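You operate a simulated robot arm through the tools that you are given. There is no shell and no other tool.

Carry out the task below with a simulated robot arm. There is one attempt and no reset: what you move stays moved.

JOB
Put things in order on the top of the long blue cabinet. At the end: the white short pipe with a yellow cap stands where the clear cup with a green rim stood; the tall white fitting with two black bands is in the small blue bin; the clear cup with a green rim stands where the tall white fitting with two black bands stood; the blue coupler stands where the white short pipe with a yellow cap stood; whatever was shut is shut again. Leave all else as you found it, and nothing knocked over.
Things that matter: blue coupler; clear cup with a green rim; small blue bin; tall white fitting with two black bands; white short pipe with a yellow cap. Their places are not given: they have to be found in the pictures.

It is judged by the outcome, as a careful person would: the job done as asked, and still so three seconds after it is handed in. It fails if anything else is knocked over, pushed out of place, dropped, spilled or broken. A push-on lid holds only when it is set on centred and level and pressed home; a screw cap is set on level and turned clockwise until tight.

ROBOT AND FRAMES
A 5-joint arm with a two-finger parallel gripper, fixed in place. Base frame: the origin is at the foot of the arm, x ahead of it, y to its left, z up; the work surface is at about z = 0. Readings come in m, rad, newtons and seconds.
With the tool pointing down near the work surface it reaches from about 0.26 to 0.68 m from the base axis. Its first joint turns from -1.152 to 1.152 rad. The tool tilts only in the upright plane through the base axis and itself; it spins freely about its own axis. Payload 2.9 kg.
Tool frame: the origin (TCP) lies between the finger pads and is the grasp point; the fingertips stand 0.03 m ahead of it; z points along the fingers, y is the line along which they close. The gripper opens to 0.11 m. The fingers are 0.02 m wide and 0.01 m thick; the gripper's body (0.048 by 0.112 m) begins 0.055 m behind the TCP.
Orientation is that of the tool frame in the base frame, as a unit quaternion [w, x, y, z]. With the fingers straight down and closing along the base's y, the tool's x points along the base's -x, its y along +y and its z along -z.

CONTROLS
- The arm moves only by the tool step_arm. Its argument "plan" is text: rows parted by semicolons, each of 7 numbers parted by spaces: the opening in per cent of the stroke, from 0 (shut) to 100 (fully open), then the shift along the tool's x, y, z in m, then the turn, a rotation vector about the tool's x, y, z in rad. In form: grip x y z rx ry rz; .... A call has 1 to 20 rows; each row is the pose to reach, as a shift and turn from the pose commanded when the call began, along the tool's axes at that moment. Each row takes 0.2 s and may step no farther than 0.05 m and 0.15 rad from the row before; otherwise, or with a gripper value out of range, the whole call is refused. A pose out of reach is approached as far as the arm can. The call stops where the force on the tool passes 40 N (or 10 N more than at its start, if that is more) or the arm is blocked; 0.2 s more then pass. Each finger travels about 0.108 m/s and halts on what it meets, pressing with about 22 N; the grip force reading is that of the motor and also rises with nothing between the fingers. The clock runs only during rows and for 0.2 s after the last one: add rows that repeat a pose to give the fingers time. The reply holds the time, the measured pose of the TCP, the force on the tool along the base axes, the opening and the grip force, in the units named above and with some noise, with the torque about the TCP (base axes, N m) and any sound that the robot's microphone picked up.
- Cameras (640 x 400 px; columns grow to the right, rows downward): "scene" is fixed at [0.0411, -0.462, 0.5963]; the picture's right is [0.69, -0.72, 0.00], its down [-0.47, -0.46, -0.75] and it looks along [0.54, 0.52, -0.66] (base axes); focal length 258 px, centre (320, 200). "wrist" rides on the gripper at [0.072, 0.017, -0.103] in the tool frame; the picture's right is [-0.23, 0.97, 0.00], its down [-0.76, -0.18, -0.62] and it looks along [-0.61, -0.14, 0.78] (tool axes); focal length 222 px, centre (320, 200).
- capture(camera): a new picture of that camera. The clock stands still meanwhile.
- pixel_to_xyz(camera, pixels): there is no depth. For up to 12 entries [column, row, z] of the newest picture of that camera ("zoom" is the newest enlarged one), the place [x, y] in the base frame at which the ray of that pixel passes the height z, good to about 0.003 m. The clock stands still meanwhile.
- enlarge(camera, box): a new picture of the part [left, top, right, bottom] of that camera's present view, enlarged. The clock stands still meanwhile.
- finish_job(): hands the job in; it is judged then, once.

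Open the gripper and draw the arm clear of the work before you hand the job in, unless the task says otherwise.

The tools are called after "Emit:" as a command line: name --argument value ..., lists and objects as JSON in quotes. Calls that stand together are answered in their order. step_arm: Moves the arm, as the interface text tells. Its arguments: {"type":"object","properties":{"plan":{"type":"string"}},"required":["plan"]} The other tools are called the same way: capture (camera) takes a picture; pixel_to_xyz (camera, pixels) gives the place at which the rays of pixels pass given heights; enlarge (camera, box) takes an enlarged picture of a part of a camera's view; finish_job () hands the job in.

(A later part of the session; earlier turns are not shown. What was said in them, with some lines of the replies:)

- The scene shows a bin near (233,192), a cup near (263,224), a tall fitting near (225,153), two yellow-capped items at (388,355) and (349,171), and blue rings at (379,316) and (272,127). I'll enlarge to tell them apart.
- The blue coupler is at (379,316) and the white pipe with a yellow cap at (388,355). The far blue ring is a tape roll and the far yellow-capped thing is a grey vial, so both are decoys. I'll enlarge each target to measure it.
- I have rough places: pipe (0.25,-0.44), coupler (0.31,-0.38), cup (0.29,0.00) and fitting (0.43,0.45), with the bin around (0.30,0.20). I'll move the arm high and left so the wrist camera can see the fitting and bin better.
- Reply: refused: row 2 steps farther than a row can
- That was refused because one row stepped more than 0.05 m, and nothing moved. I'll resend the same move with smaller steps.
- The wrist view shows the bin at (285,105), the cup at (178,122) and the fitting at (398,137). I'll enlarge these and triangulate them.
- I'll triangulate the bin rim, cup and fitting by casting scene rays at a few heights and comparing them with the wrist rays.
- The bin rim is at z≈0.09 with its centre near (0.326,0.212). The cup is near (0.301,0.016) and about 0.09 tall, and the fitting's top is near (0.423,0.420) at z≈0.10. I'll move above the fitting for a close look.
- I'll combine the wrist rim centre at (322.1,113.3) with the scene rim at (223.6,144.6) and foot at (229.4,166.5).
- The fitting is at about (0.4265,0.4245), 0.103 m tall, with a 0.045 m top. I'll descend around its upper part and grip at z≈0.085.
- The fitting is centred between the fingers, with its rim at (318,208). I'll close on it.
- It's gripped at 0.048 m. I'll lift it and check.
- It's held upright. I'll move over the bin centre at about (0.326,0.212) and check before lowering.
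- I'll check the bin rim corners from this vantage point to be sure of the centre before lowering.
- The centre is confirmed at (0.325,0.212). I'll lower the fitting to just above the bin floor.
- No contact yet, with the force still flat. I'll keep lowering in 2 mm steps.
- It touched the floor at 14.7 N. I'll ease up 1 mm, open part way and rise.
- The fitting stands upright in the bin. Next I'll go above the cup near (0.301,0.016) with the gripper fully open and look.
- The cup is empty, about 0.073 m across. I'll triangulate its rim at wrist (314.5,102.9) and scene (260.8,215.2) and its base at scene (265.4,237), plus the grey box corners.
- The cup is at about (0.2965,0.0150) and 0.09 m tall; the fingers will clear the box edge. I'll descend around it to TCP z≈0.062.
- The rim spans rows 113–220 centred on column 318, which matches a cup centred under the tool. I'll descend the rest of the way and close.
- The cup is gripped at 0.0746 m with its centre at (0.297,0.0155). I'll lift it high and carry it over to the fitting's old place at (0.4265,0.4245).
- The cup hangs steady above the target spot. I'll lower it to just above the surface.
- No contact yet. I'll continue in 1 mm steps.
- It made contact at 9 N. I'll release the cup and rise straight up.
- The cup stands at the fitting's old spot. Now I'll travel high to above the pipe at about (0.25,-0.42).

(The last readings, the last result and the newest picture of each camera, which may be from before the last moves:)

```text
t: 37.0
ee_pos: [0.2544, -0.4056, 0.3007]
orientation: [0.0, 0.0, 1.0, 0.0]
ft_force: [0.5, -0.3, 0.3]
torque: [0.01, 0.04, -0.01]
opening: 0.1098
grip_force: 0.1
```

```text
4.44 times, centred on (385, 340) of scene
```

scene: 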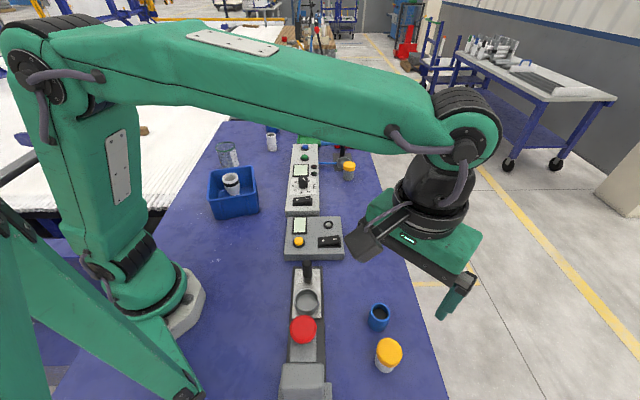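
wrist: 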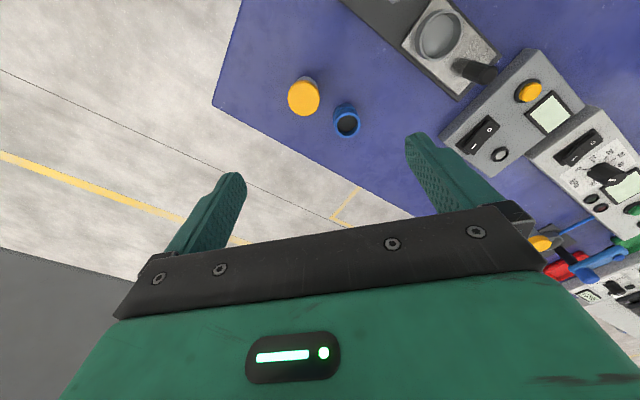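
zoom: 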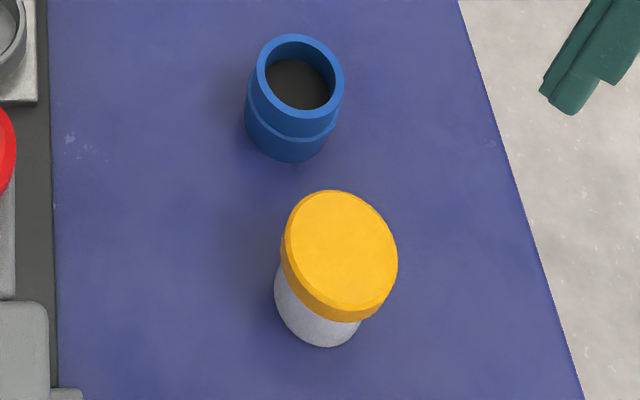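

I'll triangulate both objects from the wrist and scene views.

Emit:
pixel_to_xyz --camera "wrist" --pixels '[[304, 99.75, 0.03], [304, 99.75, 0.05], [304, 99.75, 0.07], [347.5, 125.25, 0.02], [347.5, 125.25, 0.04], [347.5, 125.25, 0.06], [288, 99.75, 0.06], [320, 99.75, 0.06], [334.5, 125.25, 0.04], [360.5, 125.25, 0.04]]'

Emit:
pixel_to_xyz --camera "scene" --pixels '[[389.95, 351.3, 0.03], [389.95, 351.3, 0.05], [389.95, 351.3, 0.07], [380.5, 312.5, 0.02], [380.5, 312.5, 0.04], [380.5, 312.5, 0.06], [384.5, 363.2, 0], [377.8, 322.7, 0]]'

```text
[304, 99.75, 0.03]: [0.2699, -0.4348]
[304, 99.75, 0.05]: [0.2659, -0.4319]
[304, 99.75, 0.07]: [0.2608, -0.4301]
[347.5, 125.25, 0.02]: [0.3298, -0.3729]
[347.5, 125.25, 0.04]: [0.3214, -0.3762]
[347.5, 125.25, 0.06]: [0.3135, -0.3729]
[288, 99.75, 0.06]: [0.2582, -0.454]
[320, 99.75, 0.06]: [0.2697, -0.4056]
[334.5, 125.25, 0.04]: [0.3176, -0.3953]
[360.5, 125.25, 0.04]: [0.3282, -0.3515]
```

```text
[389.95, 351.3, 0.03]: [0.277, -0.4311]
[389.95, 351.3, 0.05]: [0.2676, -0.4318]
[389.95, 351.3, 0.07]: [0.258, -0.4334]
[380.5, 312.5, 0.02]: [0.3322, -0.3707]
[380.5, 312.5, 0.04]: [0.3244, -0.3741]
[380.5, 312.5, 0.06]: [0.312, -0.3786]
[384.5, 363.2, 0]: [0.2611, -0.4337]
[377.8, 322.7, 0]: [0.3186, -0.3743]
```

The pipe is at about (0.2635,-0.432) and 0.06 tall with a 0.047 cap, and the coupler at about (0.318,-0.375) and 0.05 tall. I'll move directly above the pipe at z≈0.14 and check the centring.

Emit:
step_arm --plan "100 -0.005 -0.0135 0.03 0 0 0; 100 -0.0097 -0.0268 0.06 0 0 0; 100 -0.0097 -0.0268 0.1 0 0 0; 100 -0.0097 -0.0268 0.14 0 0 0; 100 -0.0097 -0.0268 0.16 0 0 0; 100 -0.0097 -0.0268 0.16 0 0 0"

Emit:
capture --camera "wrist"

Emit:
enlarge --camera "wrist" --box '[250, 70, 410, 190]'

Emit:
capture --camera "scene"

```text
t: 38.4
ee_pos: [0.2663, -0.4338, 0.1401]
orientation: [0.001, -0.001, 1.0, 0.0]
ft_force: [0.1, -0.5, 0.5]
torque: [0.01, 0.01, -0.02]
opening: 0.11
grip_force: 0.1
```

```text
taken
```

wrist: 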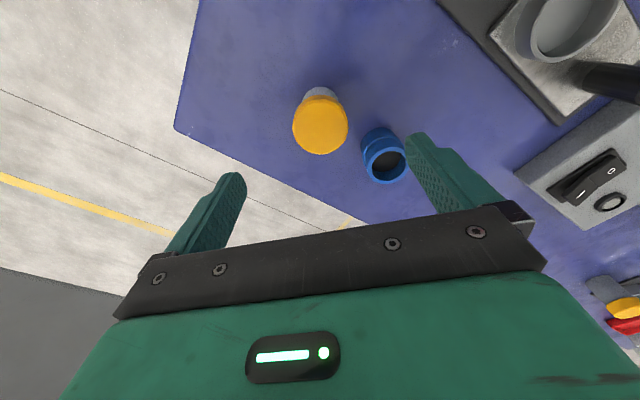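

```text
3.33 times, centred on (330, 130) of wrist
```

zoom: 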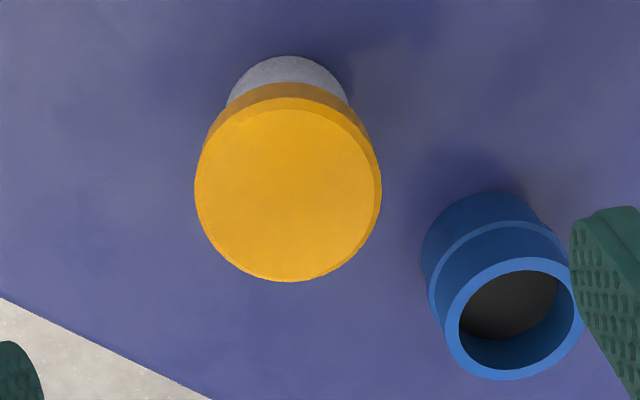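

```text
taken
```

scene: 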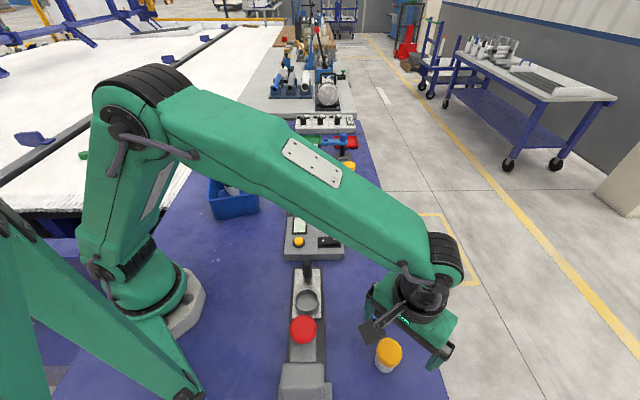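

Emit:
pixel_to_xyz --camera "wrist" --pixels '[[320.4, 127.5, 0.05], [320.4, 127.5, 0.06], [320.4, 127.5, 0.07], [320.4, 127.5, 0.06], [317, 103, 0], [317, 103, 0], [317, 103, 0]]'

Emit:
pixel_to_xyz --camera "scene" --pixels '[[389.95, 351.3, 0.05], [389.95, 351.3, 0.06], [389.95, 351.3, 0.06], [389.95, 351.3, 0.07]]'

```text
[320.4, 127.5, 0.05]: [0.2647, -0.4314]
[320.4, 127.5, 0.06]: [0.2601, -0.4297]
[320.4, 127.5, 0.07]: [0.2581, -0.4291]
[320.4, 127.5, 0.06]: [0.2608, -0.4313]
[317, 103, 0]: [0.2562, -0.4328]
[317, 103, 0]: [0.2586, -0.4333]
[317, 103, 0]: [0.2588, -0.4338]
```

```text
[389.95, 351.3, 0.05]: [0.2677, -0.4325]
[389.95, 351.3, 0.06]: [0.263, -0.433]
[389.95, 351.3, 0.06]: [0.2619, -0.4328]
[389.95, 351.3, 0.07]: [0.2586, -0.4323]
```

The pipe refines to (0.261,-0.432). I'll shift slightly, descend to z≈0.048 and grip.

Emit:
step_arm --plan "90 0.0025 0 0.03 0 0 0; 90 0.0025 0 0.06 0 0 0; 90 0.0025 0 0.08 0 0 0; 90 0.0025 0 0.093 0 0 0; 90 0.0025 0 0.093 0 0 0; 70 0.0025 0 0.093 0 0 0; 50 0.0025 0 0.093 0 0 0; 30 0.0025 0 0.093 0 0 0; 20 0.0025 0 0.093 0 0 0; 20 0.0025 0 0.093 0 0 0"

Emit:
capture --camera "wrist"

Emit:
enlarge --camera "scene" --box '[320, 260, 470, 400]'

```text
t: 40.6
ee_pos: [0.2622, -0.432, 0.0469]
orientation: [0.0, 0.0, 1.0, 0.001]
ft_force: [-0.7, -0.1, 0.5]
torque: [0.0, 0.01, 0.02]
opening: 0.0439
grip_force: 21.8
```

```text
taken
```

wrist: 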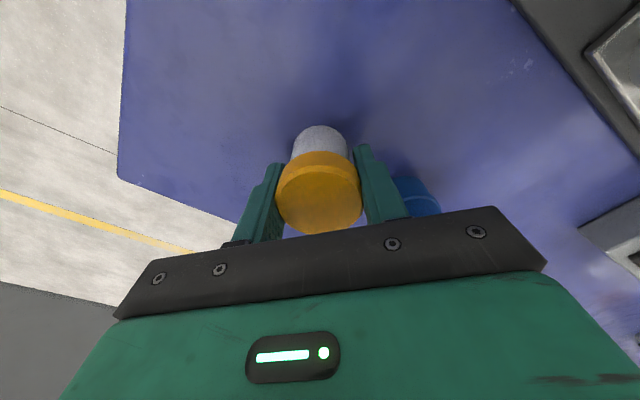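

```text
2.86 times, centred on (395, 330) of scene
```

zoom: 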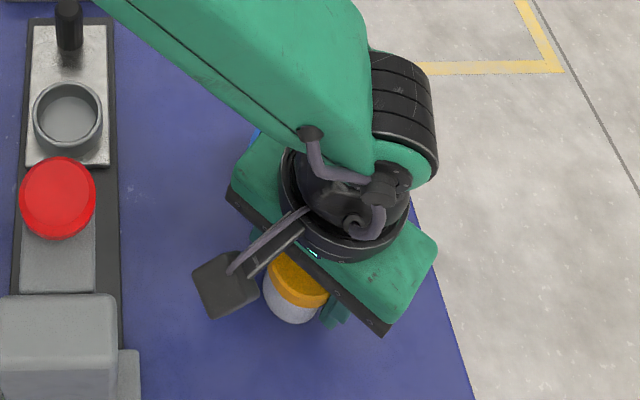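

The cap is gripped at 0.044 m. I'll lift only 6 mm and check that the body comes up with the cap.

Emit:
step_arm --plan "20 0 0 -0.003 0 0 0; 20 0 0 -0.006 0 0 0; 20 0 0 -0.006 0 0 0"

Emit:
capture --camera "wrist"

Emit:
enlarge --camera "scene" --box '[370, 325, 420, 385]'

Emit:
enlarge --camera "wrist" --box '[250, 100, 400, 240]'

```text
t: 41.4
ee_pos: [0.261, -0.4327, 0.0535]
orientation: [0.001, 0.0, 1.0, 0.001]
ft_force: [0.2, 0.7, 0.0]
torque: [0.02, -0.01, 0.0]
opening: 0.0444
grip_force: 22.6
```

```text
taken
```

wrist: 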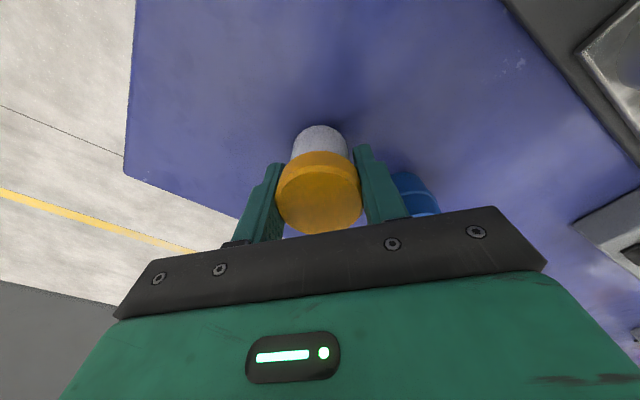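

```text
6.67 times, centred on (395, 355) of scene
```

zoom: 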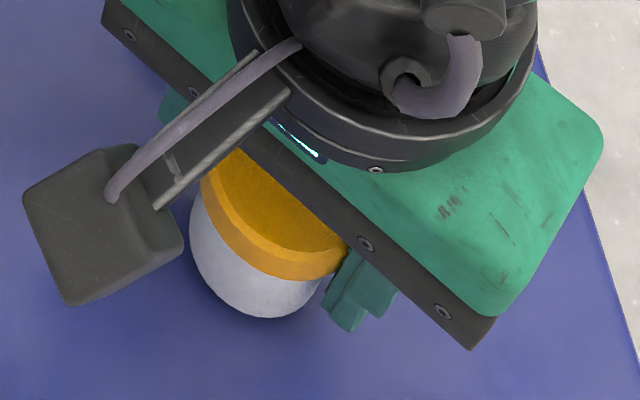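

```text
2.86 times, centred on (325, 170) of wrist
```

zoom: 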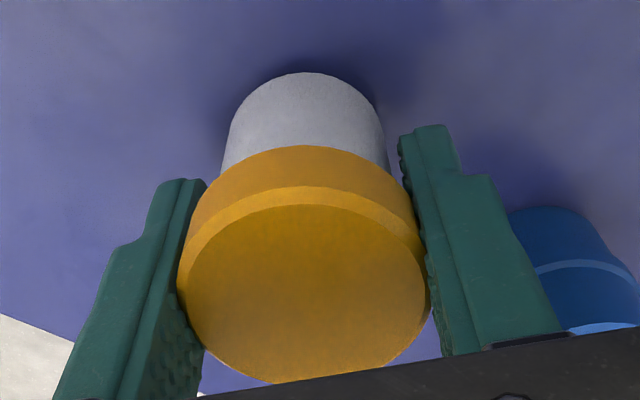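

The body's base stayed at the same pixel in the wrist view, about (320,124), while the table shifted, so body and cap rose together. I'll lift another 15 mm and check once more.

Emit:
step_arm --plan "20 0 0 -0.005 0 0 0; 20 0 0 -0.01 0 0 0; 20 0 0 -0.015 0 0 0; 20 0 0 -0.015 0 0 0"

Emit:
enlarge --camera "wrist" --box '[250, 100, 400, 240]'

```text
t: 42.4
ee_pos: [0.2608, -0.4318, 0.0676]
orientation: [0.0, 0.0, 1.0, 0.0]
ft_force: [-0.1, -0.9, 0.2]
torque: [-0.03, 0.01, 0.0]
opening: 0.0442
grip_force: 22.1
```

```text
2.86 times, centred on (325, 170) of wrist
```

zoom: 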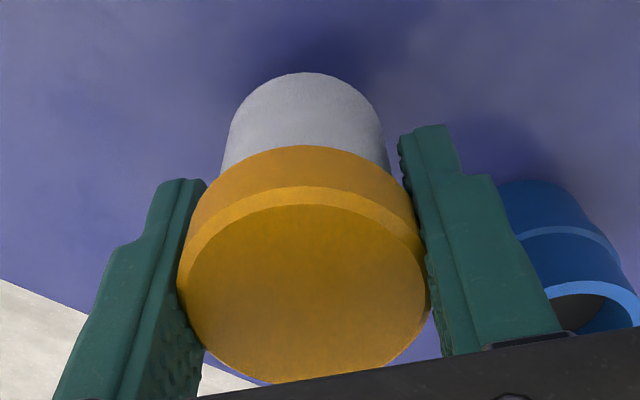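

The pipe holds together. I'll lift it to about z 0.27 and carry it to above the cup's old place at (0.297,0.0152).

Emit:
step_arm --plan "20 0 0 -0.03 0 0 0; 20 0 0 -0.07 0 0 0; 20 0 0 -0.11 0 0 0; 20 0 0 -0.155 0 0 0; 20 0 0 -0.2 0 0 0; 20 -0.0033 0.0407 -0.2 0 0 0; 20 -0.0066 0.0813 -0.2 0 0 0; 20 -0.0098 0.122 -0.2 0 0 0; 20 -0.0131 0.1626 -0.2 0 0 0; 20 -0.0164 0.2033 -0.2 0 0 0; 20 -0.0196 0.2439 -0.2 0 0 0; 20 -0.0229 0.2846 -0.2 0 0 0; 20 -0.0262 0.3252 -0.2 0 0 0; 20 -0.0295 0.3659 -0.2 0 0 0; 20 -0.0327 0.4065 -0.2 0 0 0; 20 -0.036 0.4472 -0.2 0 0 0; 20 -0.036 0.4472 -0.2 0 0 0; 20 -0.036 0.4472 -0.2 0 0 0"

Emit:
capture --camera "wrist"

Emit:
capture --camera "scene"

```text
t: 46.2
ee_pos: [0.2962, 0.0138, 0.2687]
orientation: [0.001, 0.0, 1.0, 0.001]
ft_force: [-1.3, -1.2, -0.1]
torque: [-0.01, 0.0, -0.01]
opening: 0.0441
grip_force: 22.5
```

```text
taken
```

wrist: 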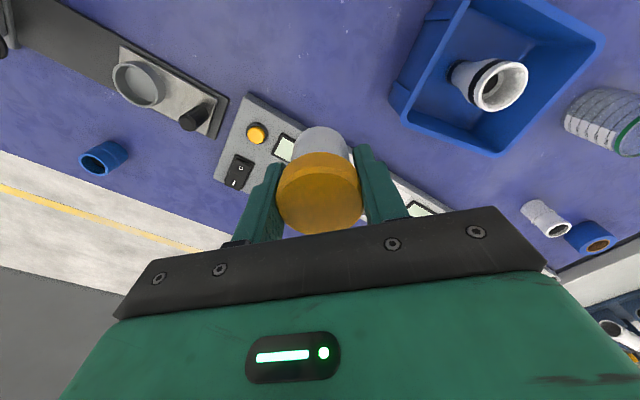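

```text
taken
```

scene: 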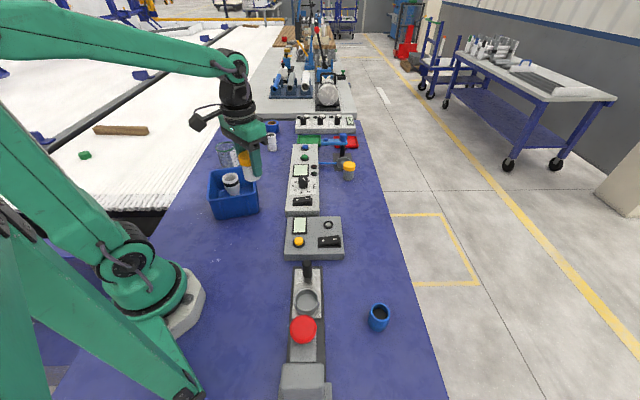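

It's above the target. I'll lower it to about 5 mm above the surface.

Emit:
step_arm --plan "20 0 0 0.04 0 0 0; 20 0 0 0.08 0 0 0; 20 0 0 0.12 0 0 0; 20 0 0 0.155 0 0 0; 20 0 0 0.185 0 0 0; 20 0 0 0.205 0 0 0; 20 0 0 0.216 0 0 0; 20 0 0 0.216 0 0 0"

Emit:
step_arm --plan "20 0 0 0.002 0 0 0; 20 0 0 0.002 0 0 0"

Emit:
step_arm --plan "20 0 0 0.001 0 0 0; 20 0 0 0.001 0 0 0"

```text
t: 48.0
ee_pos: [0.2982, 0.0152, 0.0518]
orientation: [0.0, 0.0, 1.0, -0.001]
ft_force: [0.0, -0.6, -0.5]
torque: [-0.01, -0.02, -0.03]
opening: 0.0441
grip_force: 22.2
```

```text
t: 48.6
ee_pos: [0.2983, 0.0158, 0.0495]
orientation: [0.0, 0.0, 1.0, 0.0]
ft_force: [0.0, -0.2, -0.4]
torque: [0.01, 0.01, 0.01]
opening: 0.0442
grip_force: 22.5
```

```text
t: 49.2
ee_pos: [0.2989, 0.0153, 0.048]
orientation: [0.0, 0.001, 1.0, 0.0]
ft_force: [0.7, 0.5, -0.5]
torque: [0.01, 0.02, -0.04]
opening: 0.0447
grip_force: 21.6
```

No contact yet at z≈0.048. I'll continue in 1 mm steps.

Emit:
step_arm --plan "20 0 0 0.001 0 0 0; 20 0 0 0.001 0 0 0"

Emit:
step_arm --plan "20 0 0 0.001 0 0 0; 20 0 0 0.001 0 0 0"

```text
t: 49.8
ee_pos: [0.298, 0.0158, 0.0466]
orientation: [0.001, 0.0, 1.0, 0.0]
ft_force: [-0.1, 0.1, 0.0]
torque: [0.0, -0.04, -0.03]
opening: 0.0438
grip_force: 21.7
```

```text
t: 50.4
ee_pos: [0.2977, 0.0166, 0.0465]
orientation: [0.001, 0.0, 1.0, 0.0]
ft_force: [0.5, 0.3, -0.9]
torque: [-0.01, -0.04, -0.06]
opening: 0.0441
grip_force: 21.8
```

Emit:
step_arm --plan "20 0 0 0.001 0 0 0; 20 0 0 0.001 0 0 0"

Emit:
step_arm --plan "20 0 0 0.0005 0 0 0; 20 0 0 0.0005 0 0 0"

```text
t: 51.0
ee_pos: [0.2982, 0.0144, 0.0459]
orientation: [0.0, 0.0, 1.0, 0.0]
ft_force: [-1.4, 0.8, 2.8]
torque: [0.01, 0.01, 0.0]
opening: 0.0444
grip_force: 22.0
```

```text
t: 51.6
ee_pos: [0.2983, 0.0157, 0.0456]
orientation: [0.0, 0.0, 1.0, 0.0]
ft_force: [-0.1, -1.0, 2.3]
torque: [-0.02, 0.01, 0.02]
opening: 0.0443
grip_force: 22.2
```

Contact at about 2.5 N. I'll release gently and rise.

Emit:
step_arm --plan "44 0 0 0 0 0 0; 55 0 0 0 0 0 0; 70 0 0 0 0 0 0; 80 0 0 0 0 0 0; 80 0 0 -0.02 0 0 0; 80 0 0 -0.05 0 0 0; 80 0 0 -0.09 0 0 0; 80 0 0 -0.13 0 0 0; 80 0 0 -0.17 0 0 0; 80 0 0 -0.21 0 0 0; 80 0 0 -0.25 0 0 0; 80 0 0 -0.25 0 0 0"

Emit:
capture --camera "wrist"

Emit:
enlarge --camera "scene" --box '[200, 130, 320, 260]'

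```text
t: 54.2
ee_pos: [0.2954, 0.014, 0.2967]
orientation: [0.0, 0.0, 1.0, 0.0]
ft_force: [-0.4, 0.5, -0.3]
torque: [0.0, 0.01, 0.01]
opening: 0.088
grip_force: 0.0
```

```text
taken
```

wrist: 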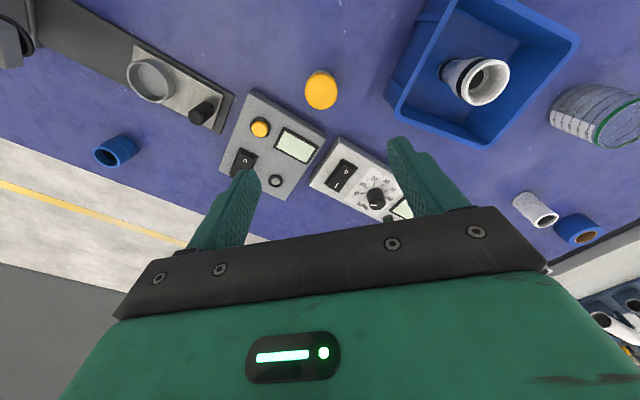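

```text
3.08 times, centred on (260, 195) of scene
```

zoom: 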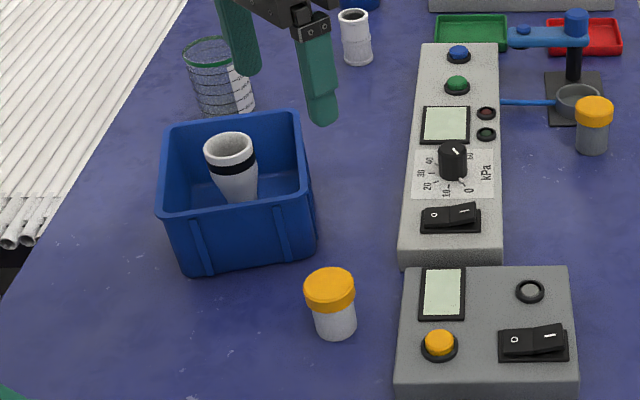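

The pipe stands, cap on, at the cup's old place. Now I'll go back to the coupler near (0.318,-0.375).

Emit:
step_arm --plan "100 -0.002 -0.039 0 0 0 0; 100 -0.004 -0.078 0 0 0 0; 100 -0.006 -0.117 0 0 0 0; 100 -0.008 -0.156 0 0 0 0; 100 -0.01 -0.195 0 0 0 0; 100 -0.012 -0.234 0 0 0 0; 100 -0.014 -0.273 0 0 0 0; 100 -0.016 -0.312 0 0 0 0; 100 -0.018 -0.351 0 0 0 0; 100 -0.021 -0.39 0 0 0 0; 100 -0.021 -0.39 0.04 0 0 0; 100 -0.021 -0.39 0.08 0 0 0; 100 -0.021 -0.39 0.12 0 0 0; 100 -0.021 -0.39 0.155 0 0 0; 100 -0.021 -0.39 0.155 0 0 0; 100 -0.021 -0.39 0.155 0 0 0"

Emit:
capture --camera "wrist"

Emit:
enlarge --camera "wrist" --box '[250, 70, 410, 190]'

Emit:
capture --camera "scene"

```text
t: 57.6
ee_pos: [0.3201, -0.3767, 0.1399]
orientation: [0.0, -0.001, 1.0, 0.001]
ft_force: [-0.6, -0.1, 0.0]
torque: [-0.01, -0.01, 0.0]
opening: 0.1099
grip_force: 0.0
```

```text
taken
```

wrist: 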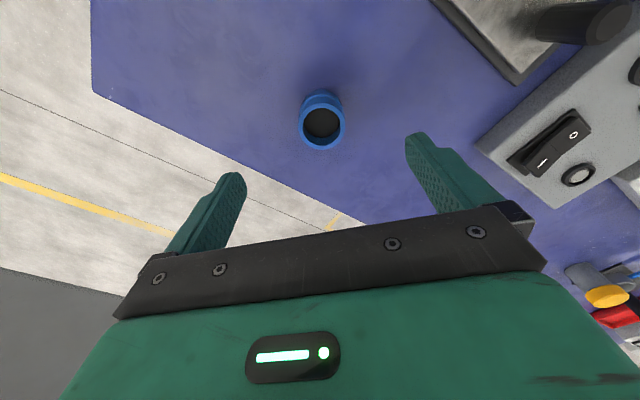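

```text
3.33 times, centred on (330, 130) of wrist
```

zoom: 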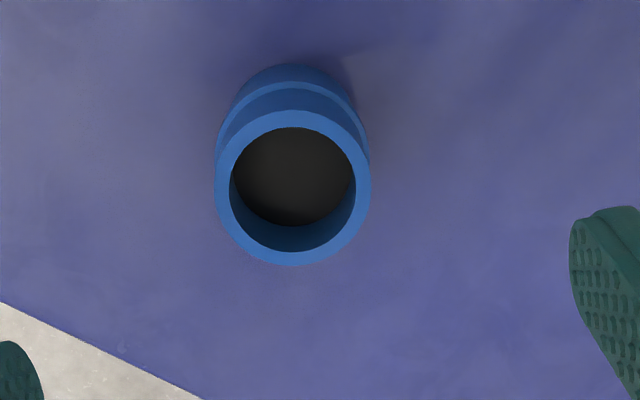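

```text
taken
```

scene: 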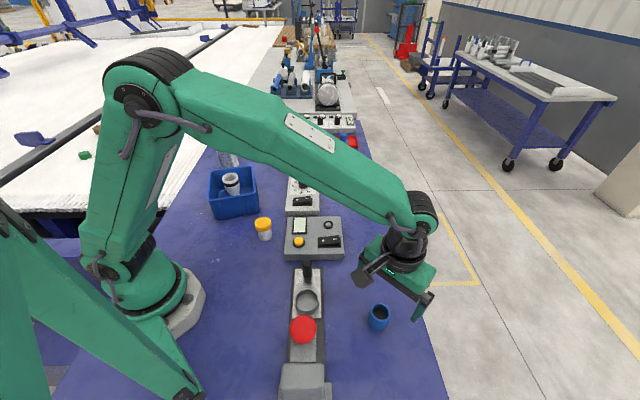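

Emit:
pixel_to_xyz --camera "wrist" --pixels '[[321.9, 127, 0.04], [321.9, 127, 0.05], [321.9, 127, 0.05], [321.9, 127, 0.06]]'

Emit:
pixel_to_xyz --camera "scene" --pixels '[[380.5, 312.5, 0.04], [380.5, 312.5, 0.05], [380.5, 312.5, 0.05], [380.5, 312.5, 0.06]]'

```text
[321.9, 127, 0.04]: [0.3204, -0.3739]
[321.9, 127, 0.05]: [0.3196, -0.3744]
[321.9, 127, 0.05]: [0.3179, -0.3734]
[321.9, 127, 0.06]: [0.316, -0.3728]
```

```text
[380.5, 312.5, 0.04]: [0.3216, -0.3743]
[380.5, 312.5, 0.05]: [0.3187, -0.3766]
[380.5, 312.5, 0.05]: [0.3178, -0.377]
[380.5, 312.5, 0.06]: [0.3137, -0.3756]
```

The coupler is at (0.318,-0.374) and I'm centred on it. I'll descend to z≈0.04 and grip.

Emit:
step_arm --plan "100 0 0.0005 0.03 0 0 0; 100 0 0.0005 0.06 0 0 0; 100 0 0.0005 0.085 0 0 0; 100 0 0.0005 0.102 0 0 0; 100 0 0.0005 0.102 0 0 0; 75 0 0.0005 0.102 0 0 0; 55 0 0.0005 0.102 0 0 0; 35 0 0.0005 0.102 0 0 0; 20 0 0.0005 0.102 0 0 0; 20 0 0.0005 0.102 0 0 0"

Emit:
step_arm --plan "20 0 0 -0.01 0 0 0; 20 0 0 -0.03 0 0 0; 20 0 0 -0.06 0 0 0; 20 0 0 -0.09 0 0 0; 20 0 0 -0.1 0 0 0; 20 0 0 -0.1 0 0 0"

Emit:
capture --camera "wrist"

Emit:
capture --camera "scene"

```text
t: 59.8
ee_pos: [0.3192, -0.374, 0.0398]
orientation: [0.0, -0.001, 1.0, 0.0]
ft_force: [0.0, -0.5, 0.0]
torque: [0.02, -0.01, 0.01]
opening: 0.0401
grip_force: 22.2
```

```text
t: 61.2
ee_pos: [0.3178, -0.3751, 0.1388]
orientation: [0.0, 0.0, 1.0, 0.001]
ft_force: [-0.9, 0.7, 0.0]
torque: [-0.02, 0.01, 0.0]
opening: 0.0398
grip_force: 22.3
```

```text
taken
```

wrist: 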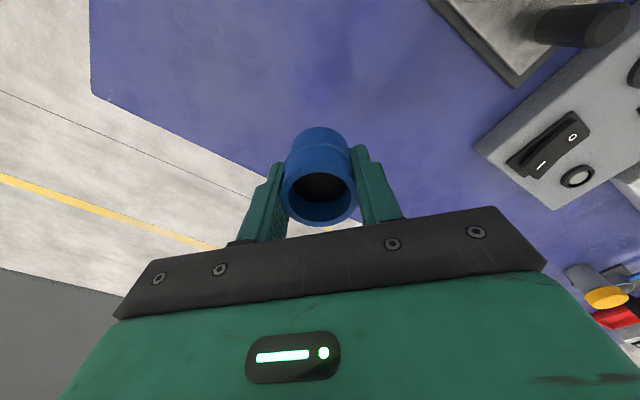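

```text
taken
```

scene: 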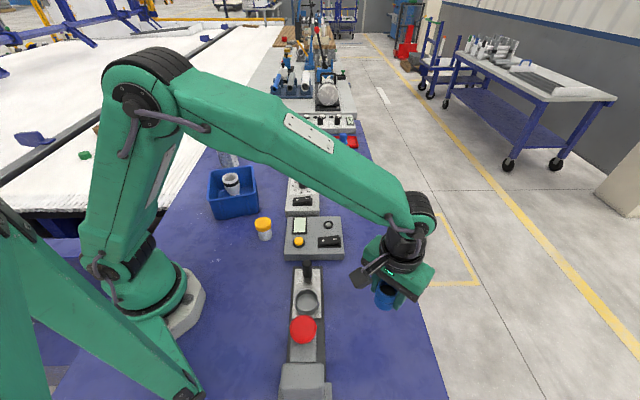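

The coupler is held. I'll move it to the pipe's old place at (0.261,-0.432) and lower it to about 4 mm above the surface.

Emit:
step_arm --plan "20 0.019 -0.0192 0 0 0 0; 20 0.038 -0.0385 0 0 0 0; 20 0.057 -0.0577 0 0 0 0; 20 0.057 -0.0577 0 0 0 0; 20 0.057 -0.0577 0.03 0 0 0; 20 0.057 -0.0577 0.06 0 0 0; 20 0.057 -0.0577 0.08 0 0 0; 20 0.057 -0.0577 0.0945 0 0 0; 20 0.057 -0.0577 0.0945 0 0 0"

Emit:
step_arm --plan "20 0 0 0.002 0 0 0; 20 0 0 0.002 0 0 0"

Emit:
step_arm --plan "20 0 0 0.0015 0 0 0; 20 0 0 0.0015 0 0 0"

```text
t: 63.2
ee_pos: [0.2598, -0.4322, 0.0438]
orientation: [0.0, 0.0, 1.0, 0.001]
ft_force: [0.2, -0.1, -1.0]
torque: [-0.02, -0.03, 0.03]
opening: 0.0399
grip_force: 22.3
```

```text
t: 63.8
ee_pos: [0.2608, -0.4326, 0.0428]
orientation: [0.0, 0.0, 1.0, 0.0]
ft_force: [0.5, 0.0, -0.9]
torque: [-0.03, -0.03, 0.03]
opening: 0.0399
grip_force: 22.4
```

```text
t: 64.4
ee_pos: [0.2612, -0.4317, 0.0411]
orientation: [0.0, 0.0, 1.0, 0.0]
ft_force: [-0.6, 0.3, -0.1]
torque: [0.0, -0.02, 0.01]
opening: 0.04
grip_force: 21.8
```

Still no contact. I'll keep stepping down 1 mm at a time.

Emit:
step_arm --plan "20 0 0 0.001 0 0 0; 20 0 0 0.001 0 0 0"

Emit:
step_arm --plan "20 0 0 0.001 0 0 0; 20 0 0 0.001 0 0 0"

Emit:
step_arm --plan "20 0 0 0.0005 0 0 0; 20 0 0 0.0005 0 0 0"

```text
t: 65.0
ee_pos: [0.2614, -0.4319, 0.0397]
orientation: [0.0, 0.0, 1.0, 0.0]
ft_force: [-0.2, 0.7, 0.0]
torque: [-0.03, 0.0, 0.01]
opening: 0.04
grip_force: 22.4
```

```text
t: 65.6
ee_pos: [0.2609, -0.4331, 0.0398]
orientation: [0.0, 0.0, 1.0, 0.0]
ft_force: [-1.3, 2.2, 7.7]
torque: [0.13, 0.12, 0.0]
opening: 0.0399
grip_force: 21.9
```

```text
t: 66.2
ee_pos: [0.2613, -0.4323, 0.04]
orientation: [0.001, 0.0, 1.0, -0.001]
ft_force: [-5.8, 0.8, 16.5]
torque: [0.07, 0.26, 0.01]
opening: 0.0399
grip_force: 21.7
```

Contact. I'll ease up 1 mm, release, rise and draw the arm clear.

Emit:
step_arm --plan "20 0 0 -0.001 0 0 0; 42 0 0 -0.001 0 0 0; 55 0 0 -0.001 0 0 0; 75 0 0 -0.001 0 0 0; 85 0 0 -0.001 0 0 0; 85 0 0 -0.02 0 0 0; 85 0 0 -0.06 0 0 0; 85 0 0 -0.1 0 0 0; 85 0 0 -0.15 0 0 0; 85 0 0 -0.2 0 0 0; 85 0 0 -0.24 0 0 0; 85 0 0 -0.24 0 0 0"

Emit:
capture --camera "wrist"

Emit:
enlarge --camera "wrist" --box '[250, 50, 390, 150]'

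Emit:
capture --camera "scene"

```text
t: 68.8
ee_pos: [0.2621, -0.4291, 0.2792]
orientation: [0.0, 0.0, 1.0, 0.0]
ft_force: [1.2, 0.4, -0.7]
torque: [-0.03, 0.01, -0.02]
opening: 0.0934
grip_force: 0.0
```

```text
taken
```

wrist: 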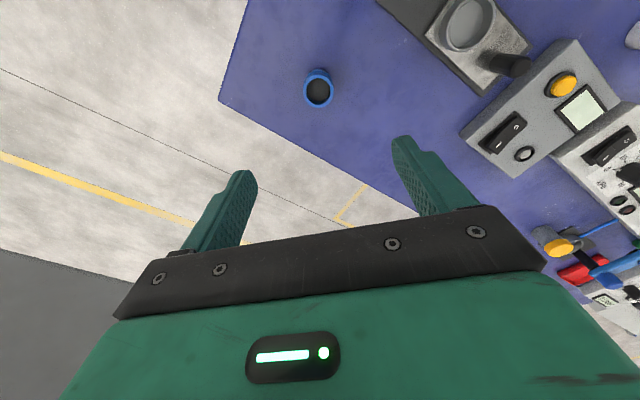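

```text
4.00 times, centred on (320, 100) of wrist
```

zoom: 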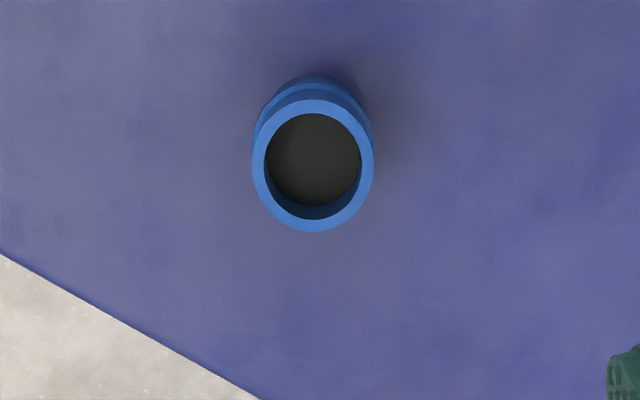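

```text
taken
```

scene: 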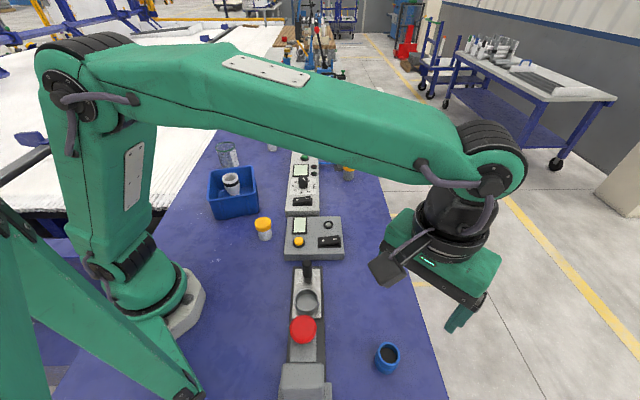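

The coupler stands upright. I'll draw the arm back to its starting pose and check everything.

Emit:
step_arm --plan "100 -0.0121 0.0373 -0.012 0 0 0; 100 -0.0242 0.0746 -0.024 0 0 0; 100 -0.0363 0.1119 -0.036 0 0 0; 100 -0.0484 0.1492 -0.048 0 0 0; 100 -0.0605 0.1865 -0.06 0 0 0; 100 -0.0726 0.2238 -0.072 0 0 0; 100 -0.0847 0.2611 -0.084 0 0 0; 100 -0.0968 0.2984 -0.096 0 0 0; 100 -0.1089 0.3357 -0.108 0 0 0; 100 -0.121 0.373 -0.115 0 0 0; 100 -0.121 0.373 -0.115 0 0 0"

Emit:
capture --camera "scene"

Emit:
capture --camera "wrist"

Emit:
enlarge --camera "scene" --box '[200, 110, 370, 260]'

Emit:
enlarge --camera "scene" --box '[350, 295, 420, 385]'

```text
t: 71.2
ee_pos: [0.3836, -0.0588, 0.3927]
orientation: [-0.001, 0.0, 1.0, 0.001]
ft_force: [-0.6, -0.4, -0.1]
torque: [0.04, 0.0, -0.01]
opening: 0.1099
grip_force: 0.1
```

```text
taken
```

scene: 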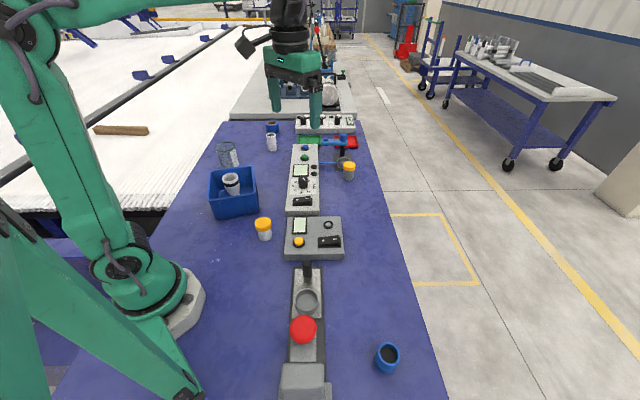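

```text
taken
```

wrist: 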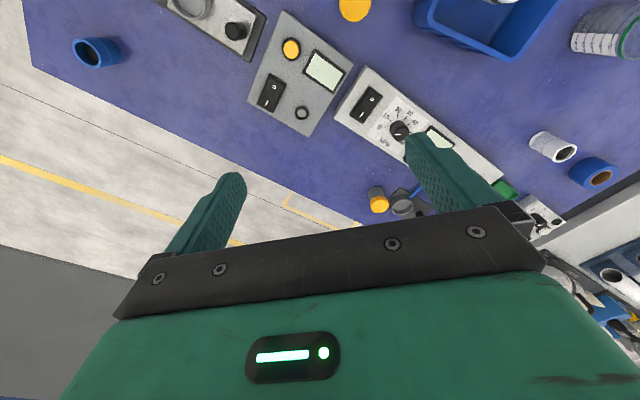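

```text
2.67 times, centred on (285, 185) of scene
```

zoom: 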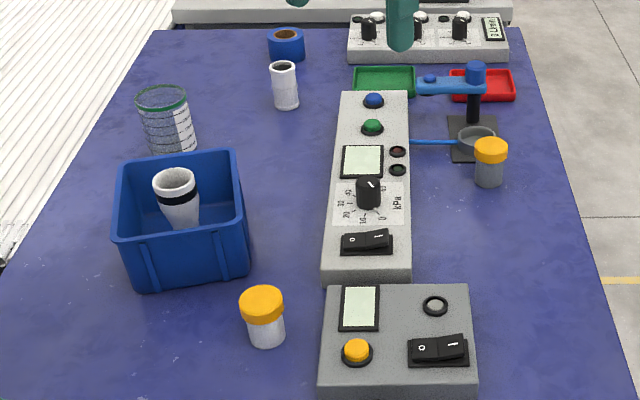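

```text
4.44 times, centred on (385, 340) of scene
```

zoom: 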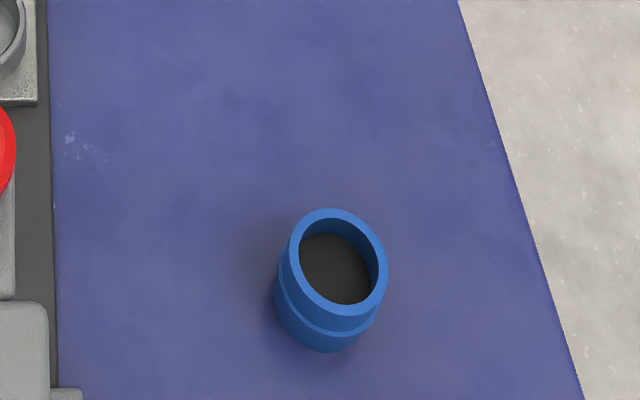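

All four objects stand upright in their new places: the pipe still capped, the fitting in the bin, the cup at the fitting's spot and the coupler at the pipe's spot. Nothing else has moved, and the gripper is open and clear, so I'm handing the job in.

Emit:
finish_job

```text
The job is handed in.
```

I finished the rearrangement on the cabinet top and handed the job in. The last pictures show everything standing and nothing else moved.

- **White short pipe with yellow cap:** it stands where the clear cup was. The cap stayed on the whole time; I lifted the pipe by it, so nothing was opened.
- **Tall white fitting with two black bands:** it stands upright in the small blue bin.
- **Clear cup with green rim:** it stands where the fitting was.
- **Blue coupler:** it stands where the pipe was.

I found the original spots from the camera views, which are good to about 3 mm. The final positions should match to within a few millimetres. The gripper is open and the arm is back near its starting pose, clear of the work.
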